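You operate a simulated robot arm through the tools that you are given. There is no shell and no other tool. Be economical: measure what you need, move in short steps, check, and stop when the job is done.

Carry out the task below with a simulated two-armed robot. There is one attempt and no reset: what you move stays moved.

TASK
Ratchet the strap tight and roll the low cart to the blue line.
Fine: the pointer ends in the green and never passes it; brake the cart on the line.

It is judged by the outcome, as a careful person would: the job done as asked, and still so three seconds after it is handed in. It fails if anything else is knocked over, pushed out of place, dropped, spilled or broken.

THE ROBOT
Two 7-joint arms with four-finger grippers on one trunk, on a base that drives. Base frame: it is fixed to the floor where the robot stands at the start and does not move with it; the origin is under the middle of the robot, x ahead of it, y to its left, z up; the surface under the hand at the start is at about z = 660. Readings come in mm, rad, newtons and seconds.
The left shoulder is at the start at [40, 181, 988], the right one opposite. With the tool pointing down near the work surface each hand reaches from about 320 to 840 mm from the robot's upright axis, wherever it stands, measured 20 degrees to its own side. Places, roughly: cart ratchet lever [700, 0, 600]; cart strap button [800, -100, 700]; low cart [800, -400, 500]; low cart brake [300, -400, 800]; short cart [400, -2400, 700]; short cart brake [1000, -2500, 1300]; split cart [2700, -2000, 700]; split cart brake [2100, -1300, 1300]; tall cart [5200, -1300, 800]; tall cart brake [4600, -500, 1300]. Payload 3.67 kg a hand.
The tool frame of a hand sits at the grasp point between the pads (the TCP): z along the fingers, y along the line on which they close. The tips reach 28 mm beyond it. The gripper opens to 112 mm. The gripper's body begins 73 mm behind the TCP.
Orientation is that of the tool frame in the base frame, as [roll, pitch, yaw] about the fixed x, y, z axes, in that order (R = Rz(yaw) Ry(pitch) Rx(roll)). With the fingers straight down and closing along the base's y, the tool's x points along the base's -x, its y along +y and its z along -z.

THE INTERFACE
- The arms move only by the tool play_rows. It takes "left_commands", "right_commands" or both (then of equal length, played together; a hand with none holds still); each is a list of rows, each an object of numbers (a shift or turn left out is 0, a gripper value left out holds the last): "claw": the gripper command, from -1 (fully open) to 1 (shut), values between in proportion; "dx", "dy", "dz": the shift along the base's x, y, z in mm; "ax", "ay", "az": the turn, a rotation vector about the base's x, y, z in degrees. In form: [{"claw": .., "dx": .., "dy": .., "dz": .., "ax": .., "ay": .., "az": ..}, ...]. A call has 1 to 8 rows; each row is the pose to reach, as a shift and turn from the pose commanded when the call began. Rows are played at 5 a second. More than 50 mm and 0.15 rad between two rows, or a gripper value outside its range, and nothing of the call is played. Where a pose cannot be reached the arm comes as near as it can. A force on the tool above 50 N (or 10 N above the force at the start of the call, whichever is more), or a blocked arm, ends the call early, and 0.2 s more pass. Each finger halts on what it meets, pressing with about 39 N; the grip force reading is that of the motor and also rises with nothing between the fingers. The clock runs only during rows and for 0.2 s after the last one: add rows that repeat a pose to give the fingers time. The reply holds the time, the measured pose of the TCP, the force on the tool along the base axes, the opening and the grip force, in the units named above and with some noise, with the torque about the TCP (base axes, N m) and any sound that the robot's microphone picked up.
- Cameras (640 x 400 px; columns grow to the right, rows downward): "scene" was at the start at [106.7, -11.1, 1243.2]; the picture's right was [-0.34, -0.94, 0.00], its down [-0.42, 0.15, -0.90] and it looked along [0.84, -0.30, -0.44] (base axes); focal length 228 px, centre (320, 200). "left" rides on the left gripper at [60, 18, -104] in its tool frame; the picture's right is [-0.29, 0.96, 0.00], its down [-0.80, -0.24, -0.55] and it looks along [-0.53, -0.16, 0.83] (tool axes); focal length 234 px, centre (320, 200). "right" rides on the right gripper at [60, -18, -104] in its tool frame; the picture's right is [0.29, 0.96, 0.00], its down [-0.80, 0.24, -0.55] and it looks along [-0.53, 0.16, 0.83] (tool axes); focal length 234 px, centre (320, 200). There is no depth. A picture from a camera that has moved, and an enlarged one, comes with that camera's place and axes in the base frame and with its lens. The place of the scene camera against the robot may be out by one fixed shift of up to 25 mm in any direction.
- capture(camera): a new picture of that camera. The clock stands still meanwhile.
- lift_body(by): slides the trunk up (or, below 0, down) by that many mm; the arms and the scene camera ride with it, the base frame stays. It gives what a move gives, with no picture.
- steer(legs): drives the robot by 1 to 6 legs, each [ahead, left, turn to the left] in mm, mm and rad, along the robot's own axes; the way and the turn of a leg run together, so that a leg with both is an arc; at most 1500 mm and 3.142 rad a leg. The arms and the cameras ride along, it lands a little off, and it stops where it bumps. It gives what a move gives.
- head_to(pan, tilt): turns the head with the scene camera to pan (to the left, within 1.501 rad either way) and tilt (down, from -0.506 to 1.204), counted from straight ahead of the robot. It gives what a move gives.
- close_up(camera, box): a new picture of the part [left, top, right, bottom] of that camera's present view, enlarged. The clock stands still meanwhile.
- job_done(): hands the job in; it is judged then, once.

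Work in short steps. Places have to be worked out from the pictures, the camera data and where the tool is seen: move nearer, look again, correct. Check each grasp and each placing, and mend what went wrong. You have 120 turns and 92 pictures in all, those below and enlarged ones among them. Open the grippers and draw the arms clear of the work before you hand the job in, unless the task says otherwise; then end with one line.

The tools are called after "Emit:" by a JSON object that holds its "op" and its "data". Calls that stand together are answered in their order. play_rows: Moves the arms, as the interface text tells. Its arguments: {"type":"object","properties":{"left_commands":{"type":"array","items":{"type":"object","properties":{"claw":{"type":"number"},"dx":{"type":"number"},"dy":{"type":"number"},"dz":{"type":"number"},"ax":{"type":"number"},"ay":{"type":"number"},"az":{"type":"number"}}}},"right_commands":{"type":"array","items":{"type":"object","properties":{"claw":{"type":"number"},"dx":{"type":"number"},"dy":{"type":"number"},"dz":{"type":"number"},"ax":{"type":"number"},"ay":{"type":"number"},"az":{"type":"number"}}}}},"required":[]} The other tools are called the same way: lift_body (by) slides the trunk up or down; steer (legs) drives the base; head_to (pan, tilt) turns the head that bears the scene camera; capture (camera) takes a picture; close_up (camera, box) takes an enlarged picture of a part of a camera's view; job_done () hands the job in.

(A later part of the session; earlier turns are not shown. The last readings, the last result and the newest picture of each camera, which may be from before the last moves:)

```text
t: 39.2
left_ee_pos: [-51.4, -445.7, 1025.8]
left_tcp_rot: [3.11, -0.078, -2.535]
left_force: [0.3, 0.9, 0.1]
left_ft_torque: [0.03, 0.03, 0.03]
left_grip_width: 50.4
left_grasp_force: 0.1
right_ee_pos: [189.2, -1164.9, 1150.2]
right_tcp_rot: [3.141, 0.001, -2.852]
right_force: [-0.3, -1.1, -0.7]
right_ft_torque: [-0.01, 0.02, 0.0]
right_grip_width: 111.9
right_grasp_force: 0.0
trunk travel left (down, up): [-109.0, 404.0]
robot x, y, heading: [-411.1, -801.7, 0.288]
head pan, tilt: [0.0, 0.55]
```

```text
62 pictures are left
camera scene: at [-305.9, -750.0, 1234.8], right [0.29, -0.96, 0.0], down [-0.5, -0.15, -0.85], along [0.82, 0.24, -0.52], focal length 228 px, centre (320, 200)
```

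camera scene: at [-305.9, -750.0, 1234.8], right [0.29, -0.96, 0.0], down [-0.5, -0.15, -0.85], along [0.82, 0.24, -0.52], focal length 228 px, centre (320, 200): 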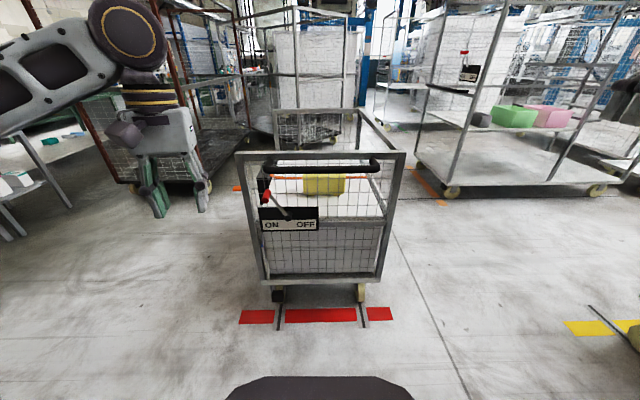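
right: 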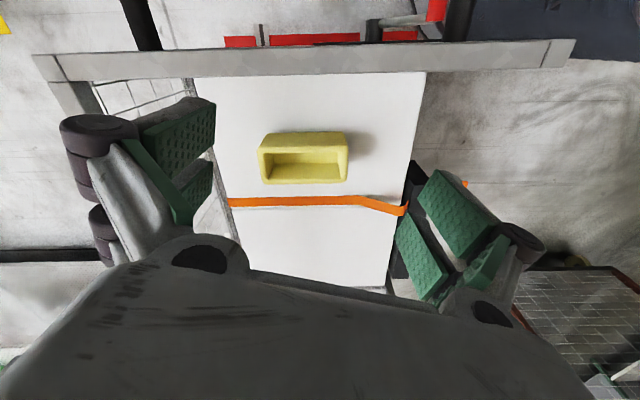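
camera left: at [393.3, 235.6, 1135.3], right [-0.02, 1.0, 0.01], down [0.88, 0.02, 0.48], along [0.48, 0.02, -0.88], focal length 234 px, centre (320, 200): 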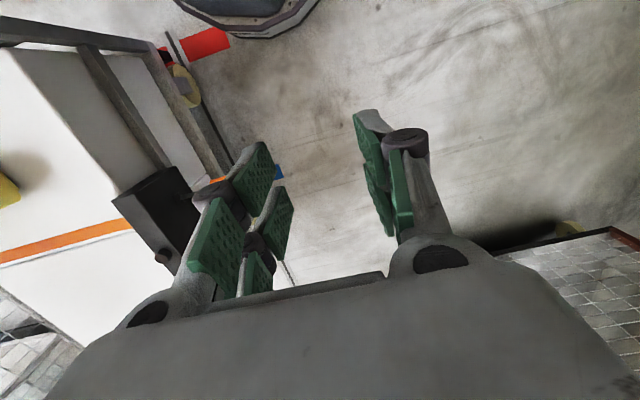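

Nicely behind the cart. I enlarge the brake plate and the base of the cart.

Emit:
{"op": "close_up", "data": {"camera": "scene", "box": [235, 145, 345, 240]}}

Emit:
{"op": "close_up", "data": {"camera": "scene", "box": [230, 260, 410, 340]}}

```text
4.21 times, centred on (290, 192) of scene
camera zoom: at [-305.9, -750.0, 1234.8], right [0.29, -0.96, 0.0], down [-0.5, -0.15, -0.85], along [0.82, 0.24, -0.52], focal length 962 px, centre (446, 232)
```

zoom: 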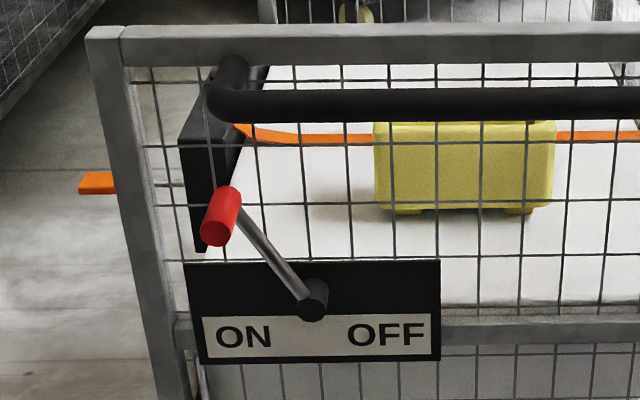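

```text
3.56 times, centred on (320, 300) of scene
camera zoom: at [-305.9, -750.0, 1234.8], right [0.29, -0.96, 0.0], down [-0.5, -0.15, -0.85], along [0.82, 0.24, -0.52], focal length 812 px, centre (320, -156)
```

zoom: 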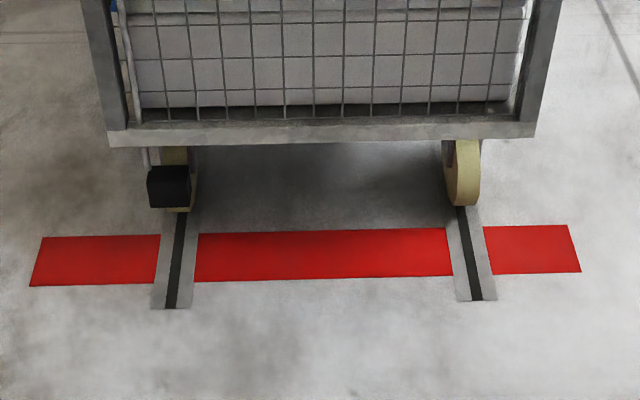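

The brake lever leans to ON; the black block is the brake shoe behind the left rear wheel. To learn what "on the line" means for these carts, I look at how the other carts stand to their own coloured lines.

Emit:
{"op": "close_up", "data": {"camera": "scene", "box": [380, 60, 640, 220]}}

Emit:
{"op": "head_to", "data": {"pan": -0.8, "tilt": 0.5}}

Emit:
{"op": "capture", "data": {"camera": "scene"}}

```text
2.46 times, centred on (510, 140) of scene
camera zoom: at [-305.9, -750.0, 1234.8], right [0.29, -0.96, 0.0], down [-0.5, -0.15, -0.85], along [0.82, 0.24, -0.52], focal length 562 px, centre (-148, 348)
```

zoom: 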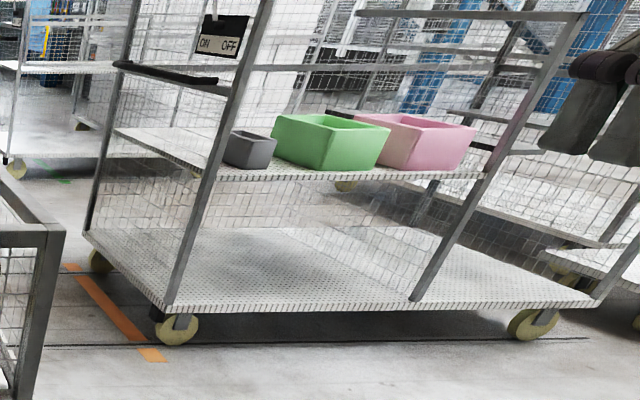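

```text
t: 40.3
left_ee_pos: [-50.0, -444.8, 1026.2]
left_tcp_rot: [3.11, -0.075, -2.536]
left_force: [-0.5, 1.2, 0.4]
left_ft_torque: [0.02, 0.0, 0.04]
left_grip_width: 50.6
left_grasp_force: 0.1
right_ee_pos: [188.6, -1165.0, 1150.1]
right_tcp_rot: [3.141, -0.001, -2.85]
right_force: [-0.8, -0.2, -0.8]
right_ft_torque: [0.0, -0.02, 0.03]
right_grip_width: 112.3
right_grasp_force: 0.0
trunk travel left (down, up): [-109.0, 404.0]
robot x, y, heading: [-406.7, -800.2, 0.292]
head pan, tilt: [-0.799, 0.499]
```

```text
58 pictures are left
camera scene: at [-312.5, -819.9, 1239.4], right [-0.49, -0.87, 0.0], down [-0.42, 0.23, -0.88], along [0.77, -0.43, -0.48], focal length 228 px, centre (320, 200)
```

scene: 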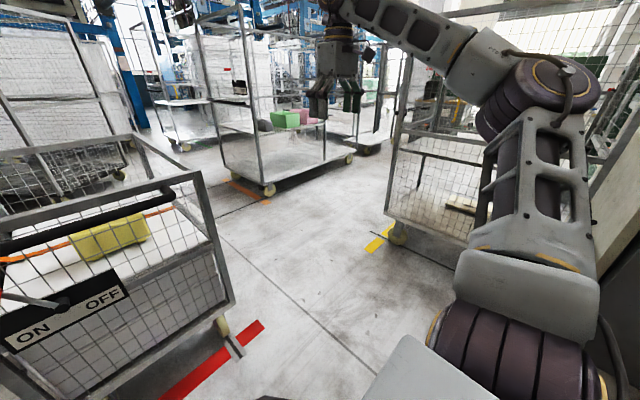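

All carts stand with their rear end/brake shoe over their line, and the low cart stands that way on red now; so it must roll forward by the red–blue spacing (~630 mm). I drive nearer to work the brake and handle.

Emit:
{"op": "steer", "data": {"legs": [[230, 0, 0.016]]}}

Emit:
{"op": "head_to", "data": {"pan": 0.1, "tilt": 0.75}}

Emit:
{"op": "capture", "data": {"camera": "scene"}}

Emit:
{"op": "capture", "data": {"camera": "left"}}

```text
t: 42.0
left_ee_pos: [159.7, -371.8, 1025.9]
left_tcp_rot: [3.11, -0.08, -2.515]
left_force: [-0.1, 0.8, -1.6]
left_ft_torque: [0.01, 0.02, 0.01]
left_grip_width: 50.2
left_grasp_force: 0.1
right_ee_pos: [414.1, -1085.0, 1148.4]
right_tcp_rot: [-3.141, -0.002, -2.833]
right_force: [1.1, 0.0, 0.3]
right_ft_torque: [0.0, 0.03, 0.01]
right_grip_width: 112.0
right_grasp_force: 0.0
trunk travel left (down, up): [-109.0, 404.0]
robot x, y, heading: [-195.8, -737.0, 0.314]
head pan, tilt: [-0.799, 0.499]
```

```text
t: 43.2
left_ee_pos: [158.5, -372.1, 1025.7]
left_tcp_rot: [3.111, -0.078, -2.515]
left_force: [-0.1, -0.6, -0.4]
left_ft_torque: [-0.05, 0.02, 0.03]
left_grip_width: 50.4
left_grasp_force: 0.1
right_ee_pos: [412.6, -1086.9, 1148.6]
right_tcp_rot: [3.141, 0.001, -2.832]
right_force: [0.8, -0.4, 0.7]
right_ft_torque: [-0.01, 0.0, 0.0]
right_grip_width: 112.0
right_grasp_force: 0.0
trunk travel left (down, up): [-109.0, 404.0]
robot x, y, heading: [-197.6, -737.3, 0.307]
head pan, tilt: [0.099, 0.75]
```

```text
57 pictures are left
camera scene: at [-99.1, -675.4, 1217.5], right [0.4, -0.92, 0.0], down [-0.63, -0.27, -0.73], along [0.67, 0.29, -0.68], focal length 228 px, centre (320, 200)
```

scene: 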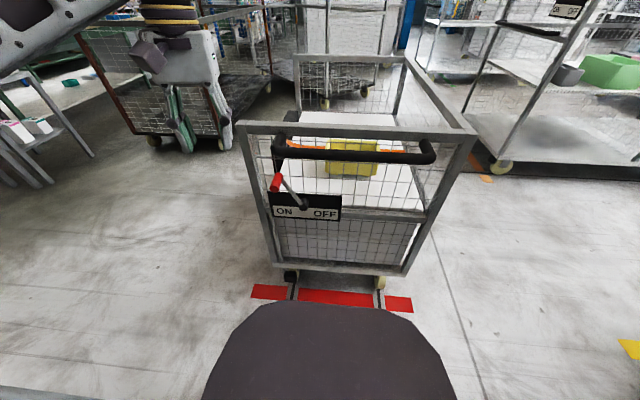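

```text
56 pictures are left
camera left: at [107.9, -390.1, 1135.3], right [-0.33, 0.95, 0.01], down [0.83, 0.28, 0.48], along [0.45, 0.16, -0.88], focal length 234 px, centre (320, 200)
```

left: 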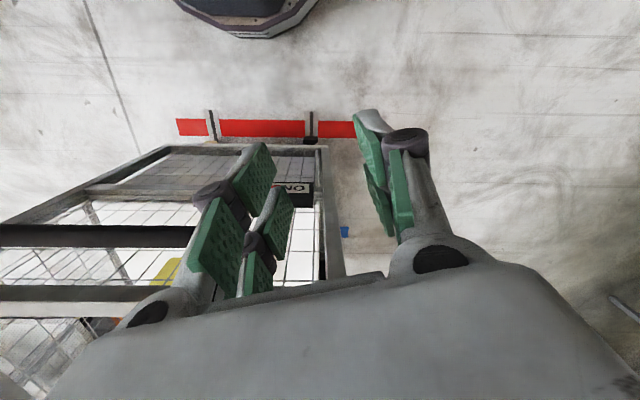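

Robot is now ~580 mm behind the handle. I lower the left hand in front of the brake, squaring its yaw and then pitching the fingers forward.

Emit:
{"op": "play_rows", "data": {"left_commands": [{"az": -6.1, "dz": -30}, {"az": -12.2, "dz": -60}, {"az": -18.3, "dz": -90}]}}

Emit:
{"op": "play_rows", "data": {"left_commands": [{"ax": 2.5, "ay": -8, "dz": -14}, {"ax": 5, "ay": -16, "dz": -28}, {"ax": 7.5, "ay": -24, "dz": -42}, {"ax": 10, "ay": -32, "dz": -56, "dx": 8, "dy": -9}, {"ax": 12.5, "ay": -40, "dz": -70, "dx": 16, "dy": -18}, {"ax": 15, "ay": -48, "dz": -84, "dx": 24, "dy": -26}, {"ax": 17.5, "ay": -56, "dz": -98, "dx": 33, "dy": -35}, {"ax": 20, "ay": -64, "dz": -110, "dx": 33, "dy": -35}]}}

```text
t: 44.0
left_ee_pos: [158.2, -372.4, 935.4]
left_tcp_rot: [3.109, -0.078, -2.835]
left_force: [-0.2, 1.1, 0.2]
left_ft_torque: [0.01, -0.01, 0.0]
left_grip_width: 50.5
left_grasp_force: 0.0
right_ee_pos: [412.8, -1085.8, 1150.6]
right_tcp_rot: [-3.141, 0.0, -2.832]
right_force: [0.8, -0.3, 0.4]
right_ft_torque: [-0.01, 0.04, -0.01]
right_grip_width: 111.8
right_grasp_force: 0.1
trunk travel left (down, up): [-109.0, 404.0]
robot x, y, heading: [-195.0, -733.2, 0.311]
head pan, tilt: [0.099, 0.75]
```

```text
t: 45.9
left_ee_pos: [241.8, -407.1, 815.2]
left_tcp_rot: [3.12, 1.094, -2.829]
left_force: [-0.3, -0.6, 0.2]
left_ft_torque: [0.02, 0.0, 0.01]
left_grip_width: 50.5
left_grasp_force: 0.0
left hand out of reach, approached as far as the arm can: row 5, 6, 7, 8
right_ee_pos: [411.8, -1085.6, 1149.7]
right_tcp_rot: [-3.14, -0.001, -2.832]
right_force: [-0.6, 0.0, 0.2]
right_ft_torque: [-0.01, -0.01, 0.0]
right_grip_width: 112.1
right_grasp_force: 0.1
trunk travel left (down, up): [-109.0, 404.0]
robot x, y, heading: [-194.2, -733.2, 0.308]
head pan, tilt: [0.099, 0.75]
```

That close the wrist can't fold; I back the robot off 120 mm to give the arm room and finish levelling.

Emit:
{"op": "steer", "data": {"legs": [[-120, 0, 0]]}}

Emit:
{"op": "play_rows", "data": {"left_commands": [{"ax": 2.3, "ay": -7.2}, {"ax": 4.6, "ay": -14.5}, {"ax": 6.9, "ay": -21.7}, {"ax": 8.2, "ay": -26, "dz": 11}]}}

Emit:
{"op": "capture", "data": {"camera": "left"}}

Emit:
{"op": "capture", "data": {"camera": "scene"}}

```text
t: 47.1
left_ee_pos: [127.4, -444.8, 816.8]
left_tcp_rot: [3.119, 1.093, -2.83]
left_force: [-0.1, -0.4, 0.2]
left_ft_torque: [0.01, -0.03, 0.01]
left_grip_width: 50.5
left_grasp_force: 0.0
right_ee_pos: [297.4, -1123.3, 1151.2]
right_tcp_rot: [-3.14, 0.002, -2.834]
right_force: [-0.2, 0.0, -0.3]
right_ft_torque: [0.03, -0.06, -0.02]
right_grip_width: 112.2
right_grasp_force: 0.1
trunk travel left (down, up): [-109.0, 404.0]
robot x, y, heading: [-311.7, -771.2, 0.307]
head pan, tilt: [0.099, 0.75]
```

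```text
t: 48.1
left_ee_pos: [128.0, -444.9, 827.9]
left_tcp_rot: [-1.698, 1.568, -1.365]
left_force: [-0.4, -0.3, -0.2]
left_ft_torque: [0.0, 0.05, 0.01]
left_grip_width: 50.6
left_grasp_force: 0.1
right_ee_pos: [298.3, -1123.1, 1150.5]
right_tcp_rot: [3.142, -0.001, -2.835]
right_force: [0.2, -0.3, 0.9]
right_ft_torque: [0.01, -0.02, 0.01]
right_grip_width: 112.0
right_grasp_force: 0.1
trunk travel left (down, up): [-109.0, 404.0]
robot x, y, heading: [-309.3, -768.5, 0.3]
head pan, tilt: [0.099, 0.75]
```

```text
55 pictures are left
camera left: at [23.2, -462.3, 768.3], right [-0.31, 0.91, 0.29], down [-0.45, -0.41, 0.8], along [0.84, 0.12, 0.53], focal length 234 px, centre (320, 200)
```

left: 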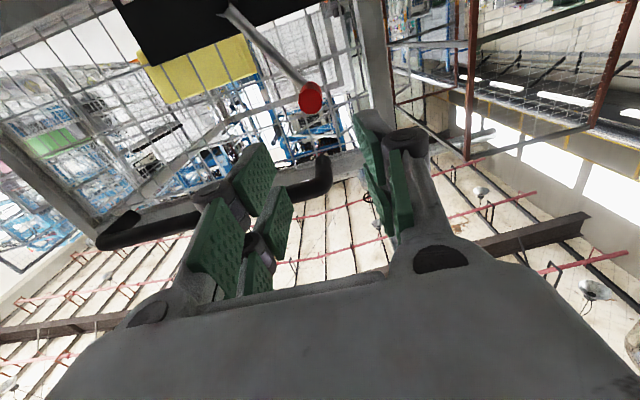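

```text
54 pictures are left
camera scene: at [-213.4, -711.9, 1217.5], right [0.4, -0.92, 0.0], down [-0.63, -0.27, -0.73], along [0.67, 0.29, -0.68], focal length 228 px, centre (320, 200)
```

scene: 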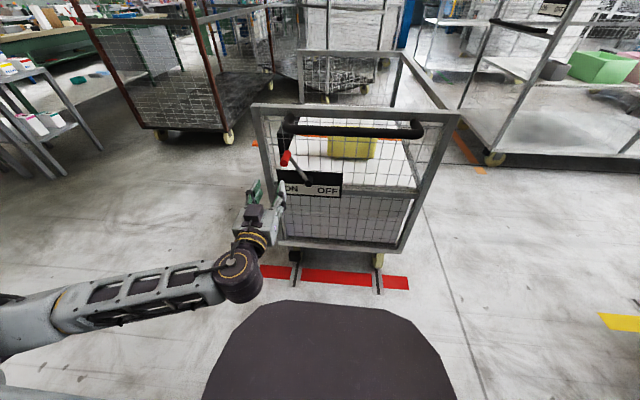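

The grip is nearly aligned laterally (b matches) and slightly below. I advance 90 mm and look again.

Emit:
{"op": "play_rows", "data": {"left_commands": [{"dx": 43, "dy": 14, "dz": -5}, {"dx": 86, "dy": 27, "dz": -10}]}}

Emit:
{"op": "capture", "data": {"camera": "left"}}

```text
t: 48.7
left_ee_pos: [211.2, -418.4, 815.0]
left_tcp_rot: [-2.61, 1.568, -2.278]
left_force: [-2.2, -0.6, 0.6]
left_ft_torque: [-0.03, 0.04, 0.0]
left_grip_width: 50.3
left_grasp_force: 0.0
right_ee_pos: [299.5, -1122.8, 1149.4]
right_tcp_rot: [3.141, -0.001, -2.835]
right_force: [0.6, 0.0, -0.1]
right_ft_torque: [0.01, 0.02, -0.01]
right_grip_width: 112.3
right_grasp_force: 0.1
trunk travel left (down, up): [-109.0, 404.0]
robot x, y, heading: [-308.9, -770.6, 0.312]
head pan, tilt: [0.099, 0.75]
```

```text
53 pictures are left
camera left: at [106.8, -435.4, 756.1], right [-0.31, 0.91, 0.29], down [-0.44, -0.41, 0.8], along [0.84, 0.12, 0.53], focal length 234 px, centre (320, 200)
```

left: 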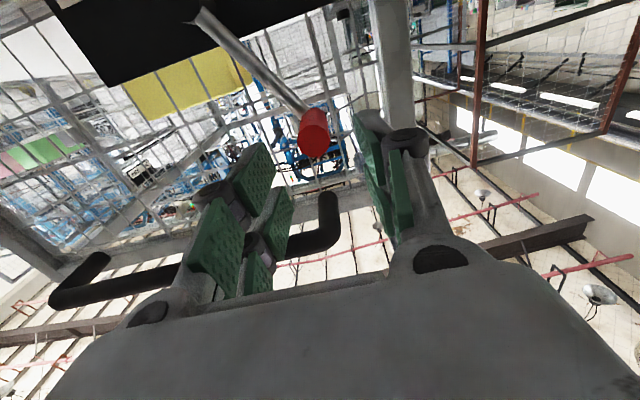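

The grip's end face triangulates to (277, -398, 809). I move in so that the open fingers straddle it, 85 mm forward.

Emit:
{"op": "play_rows", "data": {"left_commands": [{"dx": 41, "dy": 13, "dz": -2}, {"dx": 81, "dy": 26, "dz": -4}]}}

Emit:
{"op": "capture", "data": {"camera": "left"}}

```text
t: 49.3
left_ee_pos: [291.8, -391.0, 810.0]
left_tcp_rot: [-2.406, 1.567, -2.071]
left_force: [0.3, -0.6, 0.5]
left_ft_torque: [0.0, 0.0, -0.02]
left_grip_width: 50.5
left_grasp_force: 0.1
right_ee_pos: [298.7, -1123.0, 1151.1]
right_tcp_rot: [3.141, -0.002, -2.835]
right_force: [-0.6, -0.5, 0.7]
right_ft_torque: [0.01, 0.01, -0.01]
right_grip_width: 112.1
right_grasp_force: 0.0
trunk travel left (down, up): [-109.0, 404.0]
robot x, y, heading: [-308.7, -771.2, 0.306]
head pan, tilt: [0.099, 0.75]
```

```text
52 pictures are left
camera left: at [187.2, -408.5, 751.3], right [-0.31, 0.91, 0.29], down [-0.44, -0.41, 0.8], along [0.84, 0.12, 0.53], focal length 234 px, centre (320, 200)
```

left: 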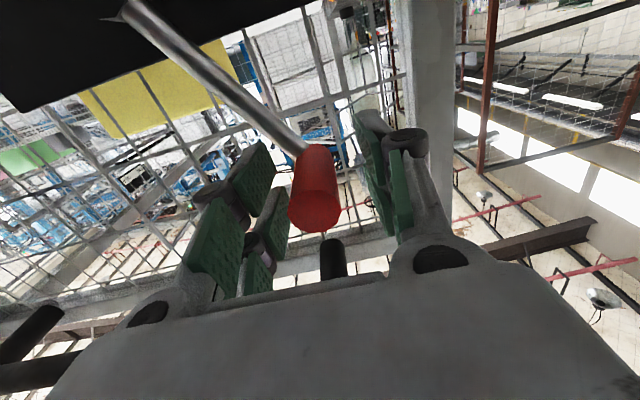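

The grip sits between the fingers. Before releasing the brake, I bring the right hand over the handle, turned 90° so its fingers can close on the bar fore-and-aft.

Emit:
{"op": "play_rows", "data": {"right_commands": [{"dx": 10.6, "dy": 32.7, "az": 8.4}, {"dx": 21.2, "dy": 65.4, "az": 16.8}, {"dx": 31.8, "dy": 98.1, "az": 25.2}, {"dx": 42.4, "dy": 130.8, "az": 33.6}, {"dx": 53, "dy": 163.5, "az": 42}, {"dx": 63.6, "dy": 196.2, "az": 50.4}, {"dx": 74.2, "dy": 228.9, "az": 58.8}, {"dx": 84.8, "dy": 261.6, "az": 67.2}]}}

Emit:
{"op": "play_rows", "data": {"right_commands": [{"dx": 6, "dy": 37, "az": 7.6}, {"dx": 12, "dy": 74, "az": 15.2}, {"dx": 18, "dy": 111, "az": 22.8}, {"dx": 24, "dy": 148, "az": 22.8}, {"dx": 12, "dy": 185, "az": 22.8}]}}

Emit:
{"op": "capture", "data": {"camera": "right"}}

```text
t: 51.1
left_ee_pos: [293.1, -390.9, 809.8]
left_tcp_rot: [-2.174, 1.567, -1.841]
left_force: [0.1, -0.6, 0.2]
left_ft_torque: [-0.02, -0.02, 0.01]
left_grip_width: 50.5
left_grasp_force: 0.1
right_ee_pos: [156.4, -760.3, 1061.7]
right_tcp_rot: [-3.14, 0.018, -1.709]
right_force: [0.6, -0.3, -1.1]
right_ft_torque: [-0.01, 0.01, 0.01]
right_grip_width: 112.0
right_grasp_force: 0.1
right hand out of reach, approached as far as the arm can: row 1, 2, 3, 4, 5, 6, 7, 8
trunk travel left (down, up): [-109.0, 404.0]
robot x, y, heading: [-307.2, -767.7, 0.309]
head pan, tilt: [0.099, 0.75]
```

```text
t: 52.3
left_ee_pos: [292.0, -389.8, 811.2]
left_tcp_rot: [-2.173, 1.567, -1.838]
left_force: [0.5, -0.2, -0.6]
left_ft_torque: [-0.02, 0.01, -0.01]
left_grip_width: 50.6
left_grasp_force: 0.0
right_ee_pos: [43.5, -611.3, 1037.4]
right_tcp_rot: [-3.136, 0.019, -1.327]
right_force: [-0.3, 0.3, 0.0]
right_ft_torque: [0.0, -0.04, -0.01]
right_grip_width: 111.9
right_grasp_force: 0.0
right hand out of reach, approached as far as the arm can: row 1, 2, 3, 4, 5
trunk travel left (down, up): [-109.0, 404.0]
robot x, y, heading: [-306.3, -769.6, 0.31]
head pan, tilt: [0.099, 0.75]
```

```text
51 pictures are left
camera right: at [74.9, -666.9, 1141.2], right [-0.86, -0.51, -0.01], down [-0.42, 0.71, 0.57], along [-0.28, 0.49, -0.82], focal length 234 px, centre (320, 200)
```

right: 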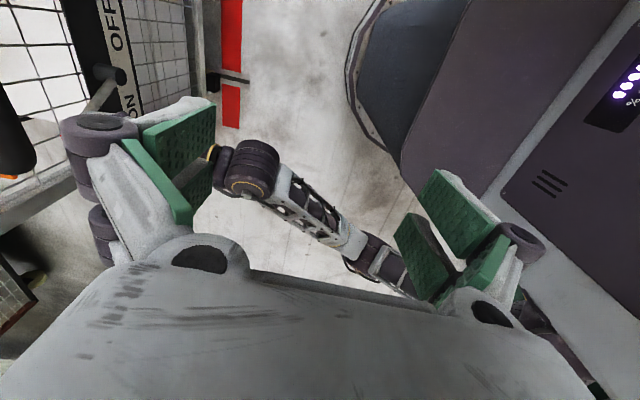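

The right hand couldn't hold that height at that reach. I nudge it forward slightly to see from which pose its commands now count.

Emit:
{"op": "play_rows", "data": {"right_commands": [{"dx": 19, "dy": 6}]}}

```text
t: 52.7
left_ee_pos: [290.7, -391.6, 810.8]
left_tcp_rot: [-2.163, 1.567, -1.829]
left_force: [0.2, -0.7, -0.1]
left_ft_torque: [0.01, 0.03, 0.02]
left_grip_width: 50.7
left_grasp_force: 0.0
right_ee_pos: [41.1, -612.8, 1035.5]
right_tcp_rot: [-3.135, 0.017, -1.318]
right_force: [0.2, 0.6, -0.8]
right_ft_torque: [-0.03, -0.01, -0.02]
right_grip_width: 112.1
right_grasp_force: 0.0
right hand out of reach, approached as far as the arm can: row 1
trunk travel left (down, up): [-109.0, 404.0]
robot x, y, heading: [-308.6, -769.7, 0.312]
head pan, tilt: [0.099, 0.75]
```

Commands still count from the unreachable pose. I walk the command back to where the hand really is.

Emit:
{"op": "play_rows", "data": {"right_commands": [{"dx": -46, "dy": 7, "dz": -14}, {"dx": -92, "dy": 14, "dz": -28}, {"dx": -138, "dy": 21, "dz": -42}, {"dx": -184, "dy": 28, "dz": -56}, {"dx": -230, "dy": 28, "dz": -70}, {"dx": -276, "dy": 15, "dz": -84}, {"dx": -322, "dy": 5, "dz": -98}, {"dx": -350, "dy": -20, "dz": -112}]}}

Emit:
{"op": "capture", "data": {"camera": "scene"}}

```text
t: 53.9
left_ee_pos: [291.0, -392.6, 810.6]
left_tcp_rot: [-2.264, 1.567, -1.931]
left_force: [0.2, -0.6, 0.7]
left_ft_torque: [0.02, -0.04, -0.02]
left_grip_width: 50.4
left_grasp_force: 0.1
right_ee_pos: [-177.3, -585.2, 963.3]
right_tcp_rot: [-3.127, 0.015, -1.327]
right_force: [3.5, 0.8, -3.5]
right_ft_torque: [0.02, 0.04, 0.06]
right_grip_width: 108.1
right_grasp_force: 0.2
trunk travel left (down, up): [-109.0, 404.0]
robot x, y, heading: [-307.9, -769.8, 0.304]
head pan, tilt: [0.099, 0.75]
stopped in row 6 (right hand): the force on the tool passed its limit at 97 N (the readings are from after the stop); the commanded pose is now the measured one
```

```text
50 pictures are left
camera scene: at [-213.1, -711.6, 1217.5], right [0.4, -0.92, 0.0], down [-0.63, -0.27, -0.73], along [0.67, 0.29, -0.68], focal length 228 px, centre (320, 200)
```

scene: 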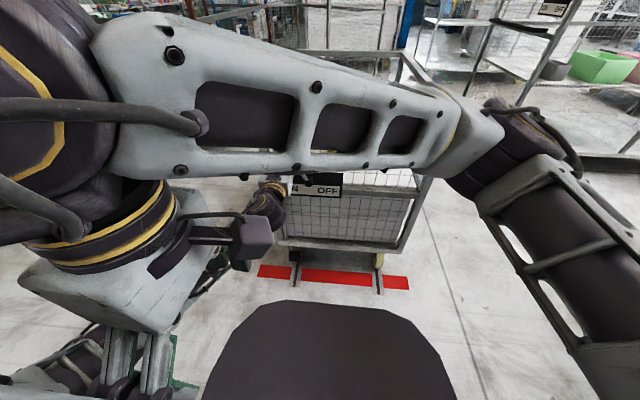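

The +90° wrist turn is a dead end for the right arm (it met the left arm's side). I undo it, bringing the hand back to the right while unwinding the yaw.

Emit:
{"op": "play_rows", "data": {"right_commands": [{"dx": 15, "dy": -40, "dz": 5, "az": -8}, {"dx": 30, "dy": -80, "dz": 10, "az": -16}, {"dx": 46, "dy": -120, "dz": 20, "az": -24}, {"dx": 62, "dy": -160, "dz": 30, "az": -32}, {"dx": 85, "dy": -200, "dz": 40, "az": -40}, {"dx": 110, "dy": -240, "dz": 45, "az": -48}, {"dx": 135, "dy": -280, "dz": 50, "az": -56}, {"dx": 160, "dy": -320, "dz": 50, "az": -64}]}}

Emit:
{"op": "capture", "data": {"camera": "scene"}}

```text
t: 55.7
left_ee_pos: [291.3, -392.3, 811.1]
left_tcp_rot: [-2.206, 1.57, -1.872]
left_force: [0.1, 0.3, 0.2]
left_ft_torque: [0.01, 0.01, 0.0]
left_grip_width: 50.5
left_grasp_force: 0.0
right_ee_pos: [-19.1, -907.8, 1015.9]
right_tcp_rot: [-3.128, 0.015, -2.441]
right_force: [0.0, -2.1, 0.7]
right_ft_torque: [0.14, 0.06, -0.01]
right_grip_width: 112.1
right_grasp_force: 0.1
trunk travel left (down, up): [-109.0, 404.0]
robot x, y, heading: [-311.3, -771.4, 0.308]
head pan, tilt: [0.099, 0.75]
```

```text
49 pictures are left
camera scene: at [-213.7, -713.1, 1217.5], right [0.4, -0.92, 0.0], down [-0.63, -0.27, -0.73], along [0.67, 0.29, -0.68], focal length 228 px, centre (320, 200)
```

scene: 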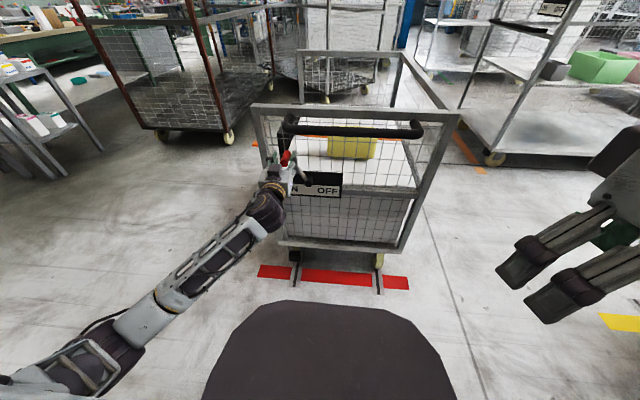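

Everything is undisturbed. I now turn the right hand the other way (-90°), in two calls.

Emit:
{"op": "play_rows", "data": {"right_commands": [{"dx": 15, "dy": 5, "az": -8.2}, {"dx": 30, "dy": 10, "az": -16.4}, {"dx": 45, "dy": 15, "az": -24.6}, {"dx": 60, "dy": 20, "az": -32.8}, {"dx": 75, "dy": 25, "az": -41}, {"dx": 90, "dy": 30, "az": -49.2}, {"dx": 105, "dy": 35, "az": -57.4}, {"dx": 120, "dy": 40, "az": -65.6}]}}

Emit:
{"op": "play_rows", "data": {"right_commands": [{"dx": 15, "dy": 12, "az": -7.9}, {"dx": 30, "dy": 24, "az": -15.8}, {"dx": 45, "dy": 36, "az": -23.6}, {"dx": 60, "dy": 48, "az": -31.4}, {"dx": 75, "dy": 60, "az": -39.2}, {"dx": 90, "dy": 72, "az": -47}]}}

Emit:
{"op": "capture", "data": {"camera": "right"}}

```text
t: 57.5
left_ee_pos: [292.2, -391.5, 810.2]
left_tcp_rot: [-2.284, 1.567, -1.947]
left_force: [0.2, -0.3, -0.3]
left_ft_torque: [0.02, -0.01, -0.05]
left_grip_width: 50.2
left_grasp_force: 0.2
right_ee_pos: [104.3, -864.8, 1015.7]
right_tcp_rot: [-3.128, 0.014, 2.692]
right_force: [-0.4, 0.7, -0.9]
right_ft_torque: [0.01, 0.0, 0.0]
right_grip_width: 112.0
right_grasp_force: 0.1
trunk travel left (down, up): [-109.0, 404.0]
robot x, y, heading: [-309.6, -769.9, 0.307]
head pan, tilt: [0.099, 0.75]
```

```text
t: 58.9
left_ee_pos: [291.7, -391.4, 810.8]
left_tcp_rot: [-2.275, 1.568, -1.941]
left_force: [0.7, -0.4, -0.5]
left_ft_torque: [-0.02, -0.03, -0.03]
left_grip_width: 50.2
left_grasp_force: 0.1
right_ee_pos: [193.5, -794.0, 1013.2]
right_tcp_rot: [-3.127, 0.015, 1.875]
right_force: [-0.5, 0.5, 0.5]
right_ft_torque: [-0.05, 0.0, -0.02]
right_grip_width: 111.8
right_grasp_force: 0.0
trunk travel left (down, up): [-109.0, 404.0]
robot x, y, heading: [-309.1, -770.2, 0.304]
head pan, tilt: [0.099, 0.75]
```

```text
48 pictures are left
camera right: at [158.4, -739.6, 1116.2], right [0.83, 0.56, -0.02], down [0.47, -0.68, 0.56], along [0.3, -0.47, -0.83], focal length 234 px, centre (320, 200)
```

right: 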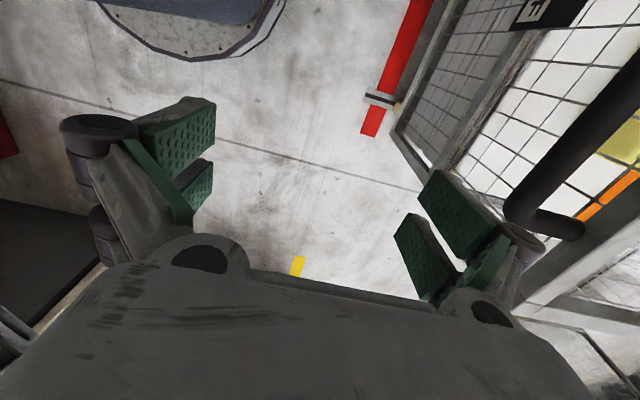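

This works. The bar appears at about s≈135–160 along the cart axis; I move closer at the same height and look again.

Emit:
{"op": "play_rows", "data": {"right_commands": [{"dx": 31, "dy": 36}, {"dx": 62, "dy": 72}, {"dx": 92, "dy": 107}]}}

Emit:
{"op": "capture", "data": {"camera": "right"}}

Emit:
{"op": "capture", "data": {"camera": "scene"}}

```text
t: 59.7
left_ee_pos: [293.6, -390.7, 809.6]
left_tcp_rot: [-2.292, 1.566, -1.957]
left_force: [0.6, -0.8, -0.1]
left_ft_torque: [0.0, -0.05, -0.01]
left_grip_width: 50.2
left_grasp_force: 0.0
right_ee_pos: [287.3, -685.8, 1012.8]
right_tcp_rot: [-3.127, 0.016, 1.874]
right_force: [0.7, 0.6, -1.2]
right_ft_torque: [-0.04, 0.0, -0.01]
right_grip_width: 111.7
right_grasp_force: 0.1
trunk travel left (down, up): [-109.0, 404.0]
robot x, y, heading: [-305.3, -767.8, 0.309]
head pan, tilt: [0.099, 0.75]
```

```text
47 pictures are left
camera right: at [250.8, -631.1, 1115.6], right [0.83, 0.56, -0.02], down [0.47, -0.68, 0.56], along [0.3, -0.47, -0.83], focal length 234 px, centre (320, 200)
```

right: 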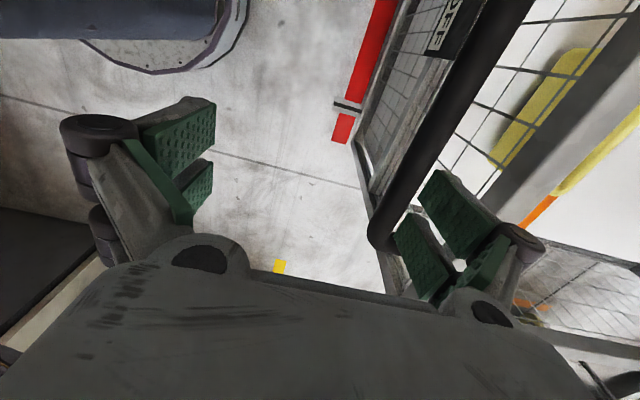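

```text
46 pictures are left
camera scene: at [-212.5, -710.3, 1217.3], right [0.4, -0.92, 0.0], down [-0.63, -0.27, -0.73], along [0.67, 0.29, -0.68], focal length 228 px, centre (320, 200)
```

scene: 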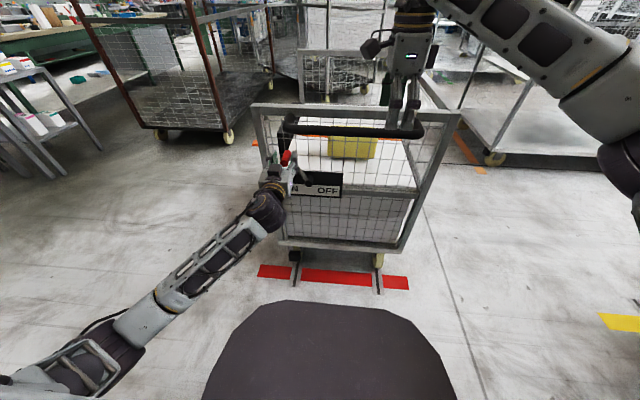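

Triangulating the bar's end gives s≈172, z≈920. I move the open fingers over the bar at the present height and check.

Emit:
{"op": "play_rows", "data": {"right_commands": [{"dx": 33, "dy": 11}, {"dx": 67, "dy": 21}, {"dx": 100, "dy": 32}]}}

Emit:
{"op": "capture", "data": {"camera": "right"}}

```text
t: 60.5
left_ee_pos: [292.2, -391.5, 810.0]
left_tcp_rot: [-2.275, 1.566, -1.941]
left_force: [0.2, -0.7, 0.0]
left_ft_torque: [0.0, 0.01, 0.01]
left_grip_width: 50.7
left_grasp_force: 0.0
right_ee_pos: [386.4, -654.3, 1010.2]
right_tcp_rot: [-3.126, 0.016, 1.877]
right_force: [0.8, -0.1, 0.5]
right_ft_torque: [0.0, 0.04, 0.0]
right_grip_width: 111.9
right_grasp_force: 0.0
trunk travel left (down, up): [-109.0, 404.0]
robot x, y, heading: [-311.7, -772.4, 0.306]
head pan, tilt: [0.099, 0.75]
```

```text
45 pictures are left
camera right: at [350.3, -600.3, 1113.5], right [0.83, 0.56, -0.02], down [0.47, -0.68, 0.56], along [0.3, -0.47, -0.83], focal length 234 px, centre (320, 200)
```

right: 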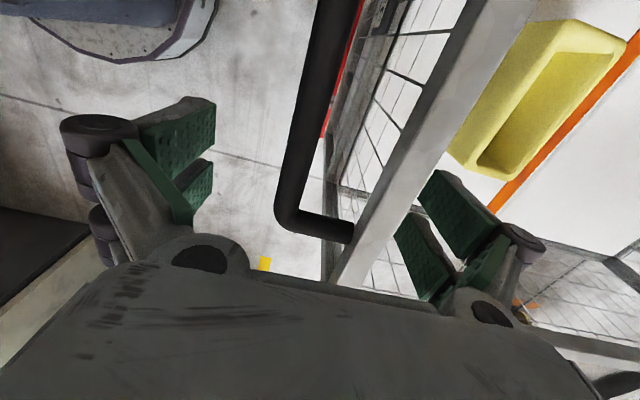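

The bar lies centred just behind my axis (s≈159), the rail edge at s≈218. I narrow to 60 mm, shift back 10 mm, and descend around the bar.

Emit:
{"op": "play_rows", "data": {"right_commands": [{"dx": -10, "dy": -3, "claw": -0.07}, {"dx": -10, "dy": -3}, {"dx": -10, "dy": -3, "dz": -25}, {"dx": -10, "dy": -3, "dz": -50}, {"dx": -10, "dy": -3, "dz": -68}, {"dx": -10, "dy": -3, "dz": -85}]}}

Emit:
{"op": "capture", "data": {"camera": "right"}}

```text
t: 61.9
left_ee_pos: [292.4, -391.7, 810.1]
left_tcp_rot: [-2.319, 1.568, -1.982]
left_force: [0.8, -0.1, 0.9]
left_ft_torque: [0.06, 0.02, 0.02]
left_grip_width: 50.6
left_grasp_force: 0.2
right_ee_pos: [374.3, -657.4, 928.9]
right_tcp_rot: [-3.125, 0.014, 1.878]
right_force: [0.8, 0.1, 0.3]
right_ft_torque: [0.01, -0.02, -0.01]
right_grip_width: 60.1
right_grasp_force: 0.1
trunk travel left (down, up): [-109.0, 404.0]
robot x, y, heading: [-307.8, -771.8, 0.308]
head pan, tilt: [0.099, 0.75]
```

```text
44 pictures are left
camera right: at [338.9, -603.4, 1031.4], right [0.83, 0.56, -0.02], down [0.47, -0.68, 0.56], along [0.3, -0.47, -0.83], focal length 234 px, centre (320, 200)
```

right: 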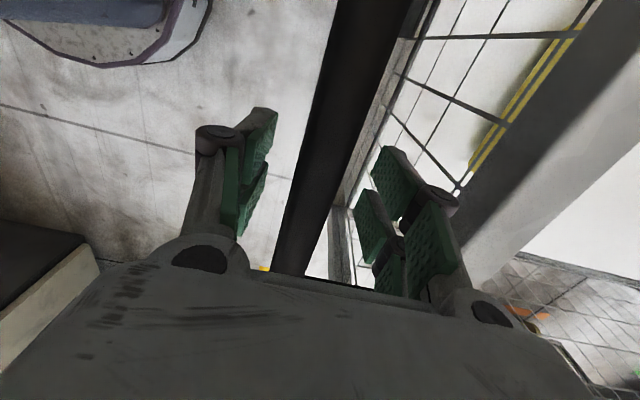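

The bar is between the fingers. I close the right gripper on it.

Emit:
{"op": "play_rows", "data": {"right_commands": [{"claw": 0.4}, {"claw": 0.6}, {"claw": 0.6}]}}

Emit:
{"op": "capture", "data": {"camera": "right"}}

```text
t: 62.7
left_ee_pos: [291.4, -391.6, 810.4]
left_tcp_rot: [-2.098, 1.569, -1.765]
left_force: [-0.2, 0.4, -0.1]
left_ft_torque: [0.02, 0.01, -0.01]
left_grip_width: 50.4
left_grasp_force: 0.1
right_ee_pos: [373.1, -657.2, 928.7]
right_tcp_rot: [-3.125, 0.015, 1.878]
right_force: [-7.6, -2.8, -4.7]
right_ft_torque: [-0.1, 0.01, 0.19]
right_grip_width: 26.7
right_grasp_force: 4.2
trunk travel left (down, up): [-109.0, 404.0]
robot x, y, heading: [-306.6, -769.1, 0.311]
head pan, tilt: [0.099, 0.75]
```

```text
43 pictures are left
camera right: at [337.9, -603.7, 1032.0], right [0.83, 0.56, -0.02], down [0.47, -0.68, 0.56], along [0.3, -0.47, -0.83], focal length 234 px, centre (320, 200)
```

right: 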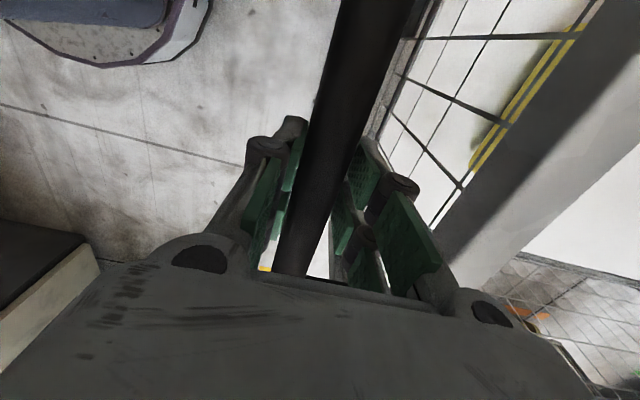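

The bar is held (27 mm). Now with the left hand I push the brake grip over its arc to the right, from ON toward OFF, in steps.

Emit:
{"op": "play_rows", "data": {"left_commands": [{"dx": 6, "dy": -19, "dz": 8}, {"dx": 12, "dy": -38, "dz": 17}, {"dx": 18, "dy": -57, "dz": 23}, {"dx": 24, "dy": -76, "dz": 24}]}}

Emit:
{"op": "capture", "data": {"camera": "left"}}

```text
t: 63.7
left_ee_pos: [317.5, -467.3, 834.3]
left_tcp_rot: [-1.917, 1.57, -1.582]
left_force: [0.0, 0.4, -0.5]
left_ft_torque: [0.01, 0.02, -0.02]
left_grip_width: 50.7
left_grasp_force: 0.0
right_ee_pos: [374.5, -656.7, 928.9]
right_tcp_rot: [-3.128, 0.014, 1.875]
right_force: [-8.4, -4.2, -2.6]
right_ft_torque: [0.02, 0.03, 0.26]
right_grip_width: 27.4
right_grasp_force: 4.9
trunk travel left (down, up): [-109.0, 404.0]
robot x, y, heading: [-308.8, -772.2, 0.306]
head pan, tilt: [0.099, 0.75]
```

```text
42 pictures are left
camera left: at [212.6, -484.7, 775.9], right [-0.31, 0.91, 0.29], down [-0.44, -0.41, 0.8], along [0.84, 0.12, 0.53], focal length 234 px, centre (320, 200)
```

left: 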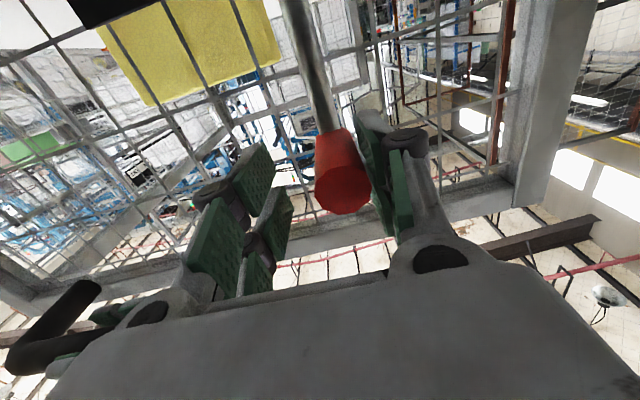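

The lever follows easily and is near upright. I continue to the OFF side.

Emit:
{"op": "play_rows", "data": {"left_commands": [{"dx": 6, "dy": -19, "dz": -4}, {"dx": 12, "dy": -38, "dz": -13}, {"dx": 17, "dy": -53, "dz": -23}, {"dx": 20, "dy": -63, "dz": -30}]}}

Emit:
{"op": "capture", "data": {"camera": "left"}}

Emit:
{"op": "capture", "data": {"camera": "scene"}}

```text
t: 64.7
left_ee_pos: [335.7, -507.2, 805.9]
left_tcp_rot: [1.189, 1.527, 1.543]
left_force: [0.1, 0.5, -0.3]
left_ft_torque: [0.02, 0.01, 0.01]
left_grip_width: 50.5
left_grasp_force: 0.0
right_ee_pos: [374.3, -658.0, 931.4]
right_tcp_rot: [-3.128, 0.016, 1.876]
right_force: [-7.6, -1.8, -3.0]
right_ft_torque: [-0.15, 0.01, 0.22]
right_grip_width: 27.3
right_grasp_force: 4.6
trunk travel left (down, up): [-109.0, 404.0]
robot x, y, heading: [-312.7, -771.1, 0.309]
head pan, tilt: [0.099, 0.75]
```

```text
41 pictures are left
camera left: at [231.6, -523.9, 746.3], right [-0.33, 0.88, 0.33], down [-0.44, -0.45, 0.78], along [0.84, 0.12, 0.54], focal length 234 px, centre (320, 200)
```

left: 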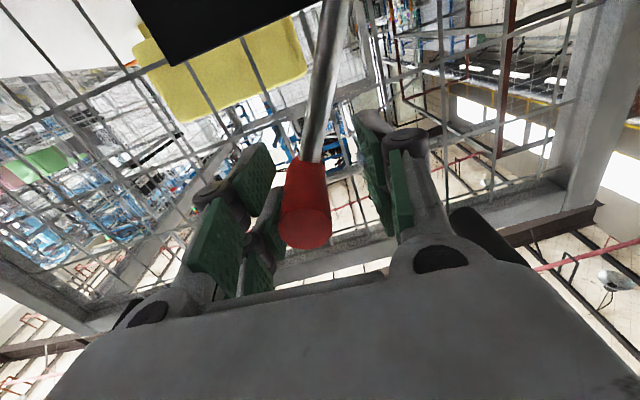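

```text
40 pictures are left
camera scene: at [-213.8, -712.0, 1218.4], right [0.4, -0.92, 0.0], down [-0.63, -0.27, -0.73], along [0.67, 0.29, -0.68], focal length 228 px, centre (320, 200)
```

scene: 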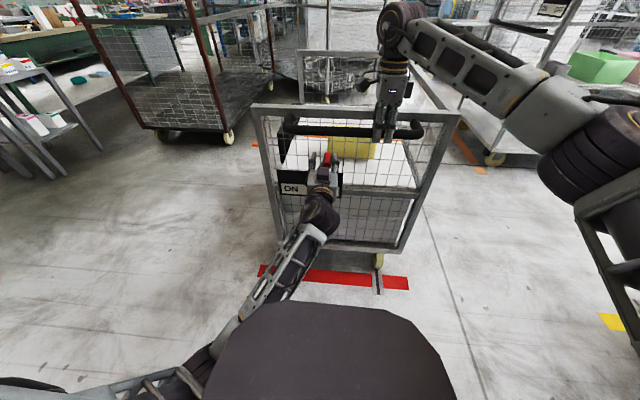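

The lever leans past upright toward OFF; the hand fell short of its command. I press on a little further and see.

Emit:
{"op": "play_rows", "data": {"left_commands": [{"dx": 4, "dy": -12, "dz": -5}, {"dx": 8, "dy": -24, "dz": -12}, {"dx": 12, "dy": -36, "dz": -20}, {"dx": 12, "dy": -36, "dz": -20}]}}

Emit:
{"op": "capture", "data": {"camera": "left"}}

```text
t: 65.5
left_ee_pos: [343.6, -489.5, 779.3]
left_tcp_rot: [1.273, 1.413, 1.663]
left_force: [0.8, -0.2, -1.8]
left_ft_torque: [0.07, 0.04, -0.02]
left_grip_width: 50.9
left_grasp_force: 0.3
right_ee_pos: [372.9, -657.8, 929.6]
right_tcp_rot: [-3.128, 0.015, 1.876]
right_force: [-5.0, -0.9, 1.2]
right_ft_torque: [-0.04, 0.04, 0.21]
right_grip_width: 25.7
right_grasp_force: 4.0
trunk travel left (down, up): [-109.0, 404.0]
robot x, y, heading: [-307.5, -770.5, 0.308]
head pan, tilt: [0.099, 0.75]
stopped in row 3 (left hand): the arm was blocked; the commanded pose is now the measured one
```

```text
39 pictures are left
camera left: at [238.9, -501.8, 719.2], right [-0.36, 0.83, 0.43], down [-0.41, -0.55, 0.73], along [0.84, 0.08, 0.54], focal length 234 px, centre (320, 200)
```

left: 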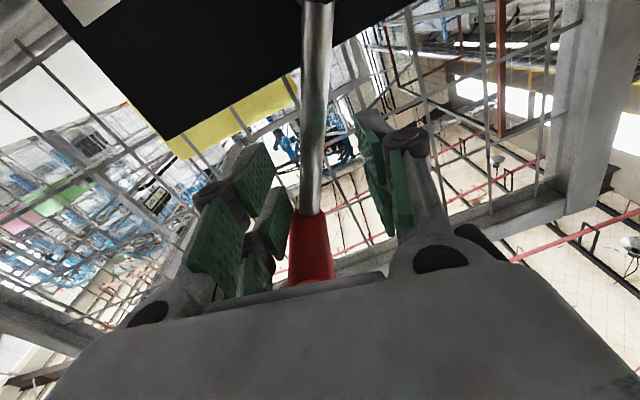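

The left arm jams in this crossed-over posture. I withdraw the hand straight back off the grip and see where the lever rests.

Emit:
{"op": "play_rows", "data": {"left_commands": [{"dx": -10, "dy": -3, "dz": 4, "claw": -0.2}, {"dx": -50, "dy": -14, "dz": 8}, {"dx": -95, "dy": -28, "dz": 12}, {"dx": -135, "dy": -30, "dz": 12}]}}

Emit:
{"op": "capture", "data": {"camera": "left"}}

Emit:
{"op": "close_up", "data": {"camera": "scene", "box": [240, 90, 440, 290]}}

```text
t: 66.3
left_ee_pos: [268.9, -468.7, 883.5]
left_tcp_rot: [0.797, 1.22, 1.233]
left_force: [-0.1, 0.2, -0.2]
left_ft_torque: [-0.01, -0.01, 0.04]
left_grip_width: 67.6
left_grasp_force: 0.1
right_ee_pos: [374.5, -657.8, 928.2]
right_tcp_rot: [-3.126, 0.016, 1.88]
right_force: [-1.3, -1.8, -2.4]
right_ft_torque: [-0.17, 0.17, 1.17]
right_grip_width: 25.2
right_grasp_force: 45.0
trunk travel left (down, up): [-109.0, 404.0]
robot x, y, heading: [-309.1, -772.9, 0.308]
head pan, tilt: [0.099, 0.75]
stopped in row 4 (left hand): the arm was blocked; the commanded pose is now the measured one
```

```text
38 pictures are left
camera left: at [173.7, -472.9, 808.0], right [-0.45, 0.73, 0.51], down [-0.48, -0.68, 0.56], along [0.75, 0.01, 0.66], focal length 234 px, centre (320, 200)
```

left: 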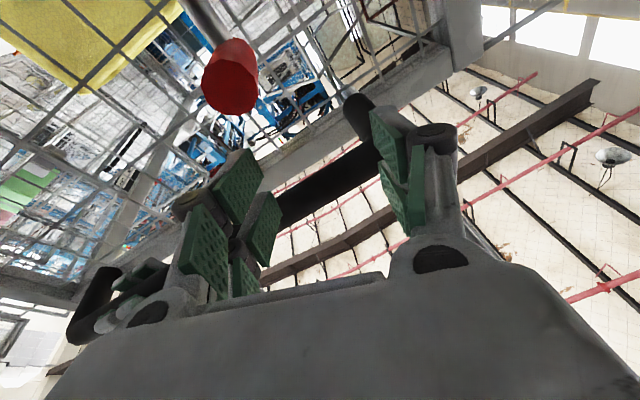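

```text
2.00 times, centred on (340, 190) of scene
camera zoom: at [-212.8, -712.1, 1217.7], right [0.4, -0.92, 0.0], down [-0.63, -0.27, -0.73], along [0.67, 0.29, -0.68], focal length 457 px, centre (280, 220)
```

zoom: 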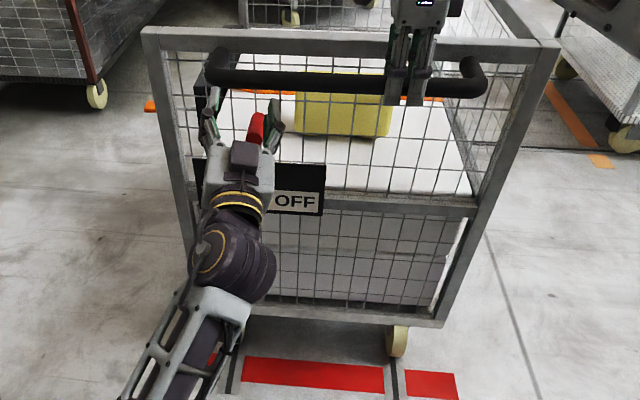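

The lever stays a bit right of upright, and the hand twisted in the odd posture. I bring it back to the earlier good pose: back, left, down, and level.

Emit:
{"op": "play_rows", "data": {"left_commands": [{"dx": -25, "dy": 0, "dz": -10, "ax": -4.6, "ay": 2, "az": -1.8}, {"dx": -45, "dy": 5, "dz": -30, "ax": -9.2, "ay": 4, "az": -3.6}, {"dx": -69, "dy": 17, "dz": -50, "ax": -13.8, "ay": 6, "az": -5.4}, {"dx": -90, "dy": 29, "dz": -63, "ax": -18.5, "ay": 7.9, "az": -7.3}]}}

Emit:
{"op": "capture", "data": {"camera": "left"}}

Emit:
{"op": "close_up", "data": {"camera": "scene", "box": [240, 90, 440, 290]}}

```text
t: 67.3
left_ee_pos: [178.6, -441.2, 822.9]
left_tcp_rot: [-1.697, 1.563, -1.39]
left_force: [0.0, 1.3, 0.5]
left_ft_torque: [0.02, -0.01, -0.03]
left_grip_width: 67.1
left_grasp_force: 0.0
right_ee_pos: [374.6, -657.4, 929.6]
right_tcp_rot: [-3.126, 0.014, 1.879]
right_force: [-5.0, -2.8, -6.1]
right_ft_torque: [-0.25, -0.3, 1.54]
right_grip_width: 24.9
right_grasp_force: 45.2
trunk travel left (down, up): [-109.0, 404.0]
robot x, y, heading: [-312.9, -771.2, 0.308]
head pan, tilt: [0.099, 0.75]
```

```text
36 pictures are left
camera left: at [73.4, -455.0, 763.2], right [-0.29, 0.92, 0.28], down [-0.46, -0.39, 0.8], along [0.84, 0.1, 0.53], focal length 234 px, centre (320, 200)
```

left: 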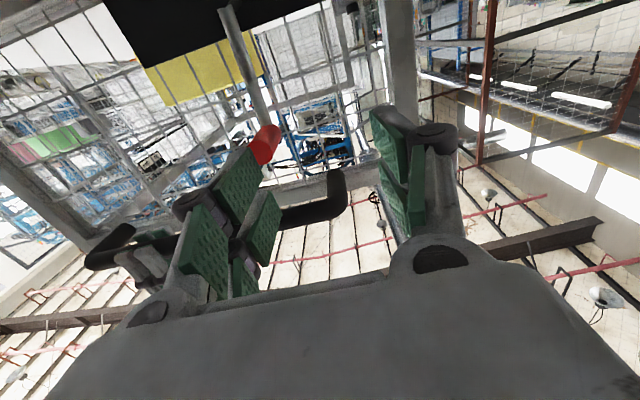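

```text
2.00 times, centred on (340, 190) of scene
camera zoom: at [-213.2, -711.9, 1217.4], right [0.4, -0.92, 0.0], down [-0.63, -0.27, -0.73], along [0.67, 0.29, -0.68], focal length 457 px, centre (280, 220)
```

zoom: 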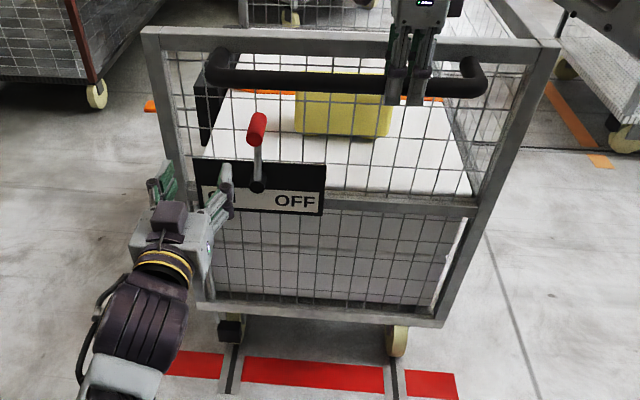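

Recovered: the lever stands upright. I close the left fingers and push the grip rightward with their side, which needs less crossing-over.

Emit:
{"op": "play_rows", "data": {"left_commands": [{"claw": 1}, {"claw": 1}, {"dx": 38, "dy": 12}, {"dx": 76, "dy": 24}, {"dx": 112, "dy": 35, "dz": 2}]}}

Emit:
{"op": "play_rows", "data": {"left_commands": [{"dx": 5, "dy": -15}, {"dx": 9, "dy": -29}, {"dx": 14, "dy": -44, "dz": -3}, {"dx": 18, "dy": -58, "dz": -8}]}}

Emit:
{"op": "close_up", "data": {"camera": "scene", "box": [240, 90, 440, 290]}}

```text
t: 68.5
left_ee_pos: [290.7, -404.6, 823.7]
left_tcp_rot: [-1.471, 1.568, -1.163]
left_force: [0.1, 0.0, -0.1]
left_ft_torque: [0.0, -0.01, 0.05]
left_grip_width: 0.2
left_grasp_force: 35.5
right_ee_pos: [375.2, -658.1, 929.4]
right_tcp_rot: [-3.128, 0.015, 1.877]
right_force: [-3.8, -2.7, -8.8]
right_ft_torque: [-0.32, 0.34, 1.6]
right_grip_width: 25.0
right_grasp_force: 44.9
trunk travel left (down, up): [-109.0, 404.0]
robot x, y, heading: [-308.3, -771.2, 0.308]
head pan, tilt: [0.099, 0.75]
```

```text
t: 69.5
left_ee_pos: [296.0, -406.8, 815.5]
left_tcp_rot: [1.358, 1.405, 1.709]
left_force: [-0.2, 0.7, -0.2]
left_ft_torque: [-0.02, -0.02, 0.0]
left_grip_width: 0.1
left_grasp_force: 36.1
right_ee_pos: [374.0, -657.2, 928.8]
right_tcp_rot: [-3.127, 0.013, 1.88]
right_force: [6.8, 0.1, 7.5]
right_ft_torque: [-0.23, -0.18, 1.51]
right_grip_width: 25.5
right_grasp_force: 44.8
trunk travel left (down, up): [-109.0, 404.0]
robot x, y, heading: [-308.0, -772.5, 0.309]
head pan, tilt: [0.099, 0.75]
stopped in row 4 (left hand): the arm was blocked; the commanded pose is now the measured one
```

```text
2.00 times, centred on (340, 190) of scene
camera zoom: at [-213.3, -711.9, 1216.9], right [0.4, -0.92, 0.0], down [-0.63, -0.27, -0.73], along [0.67, 0.29, -0.68], focal length 457 px, centre (280, 220)
```

zoom: 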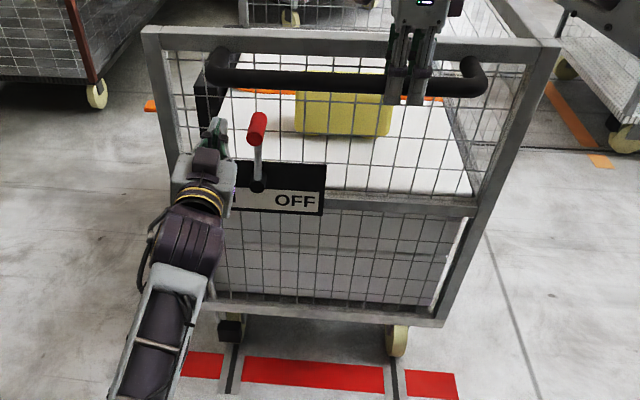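

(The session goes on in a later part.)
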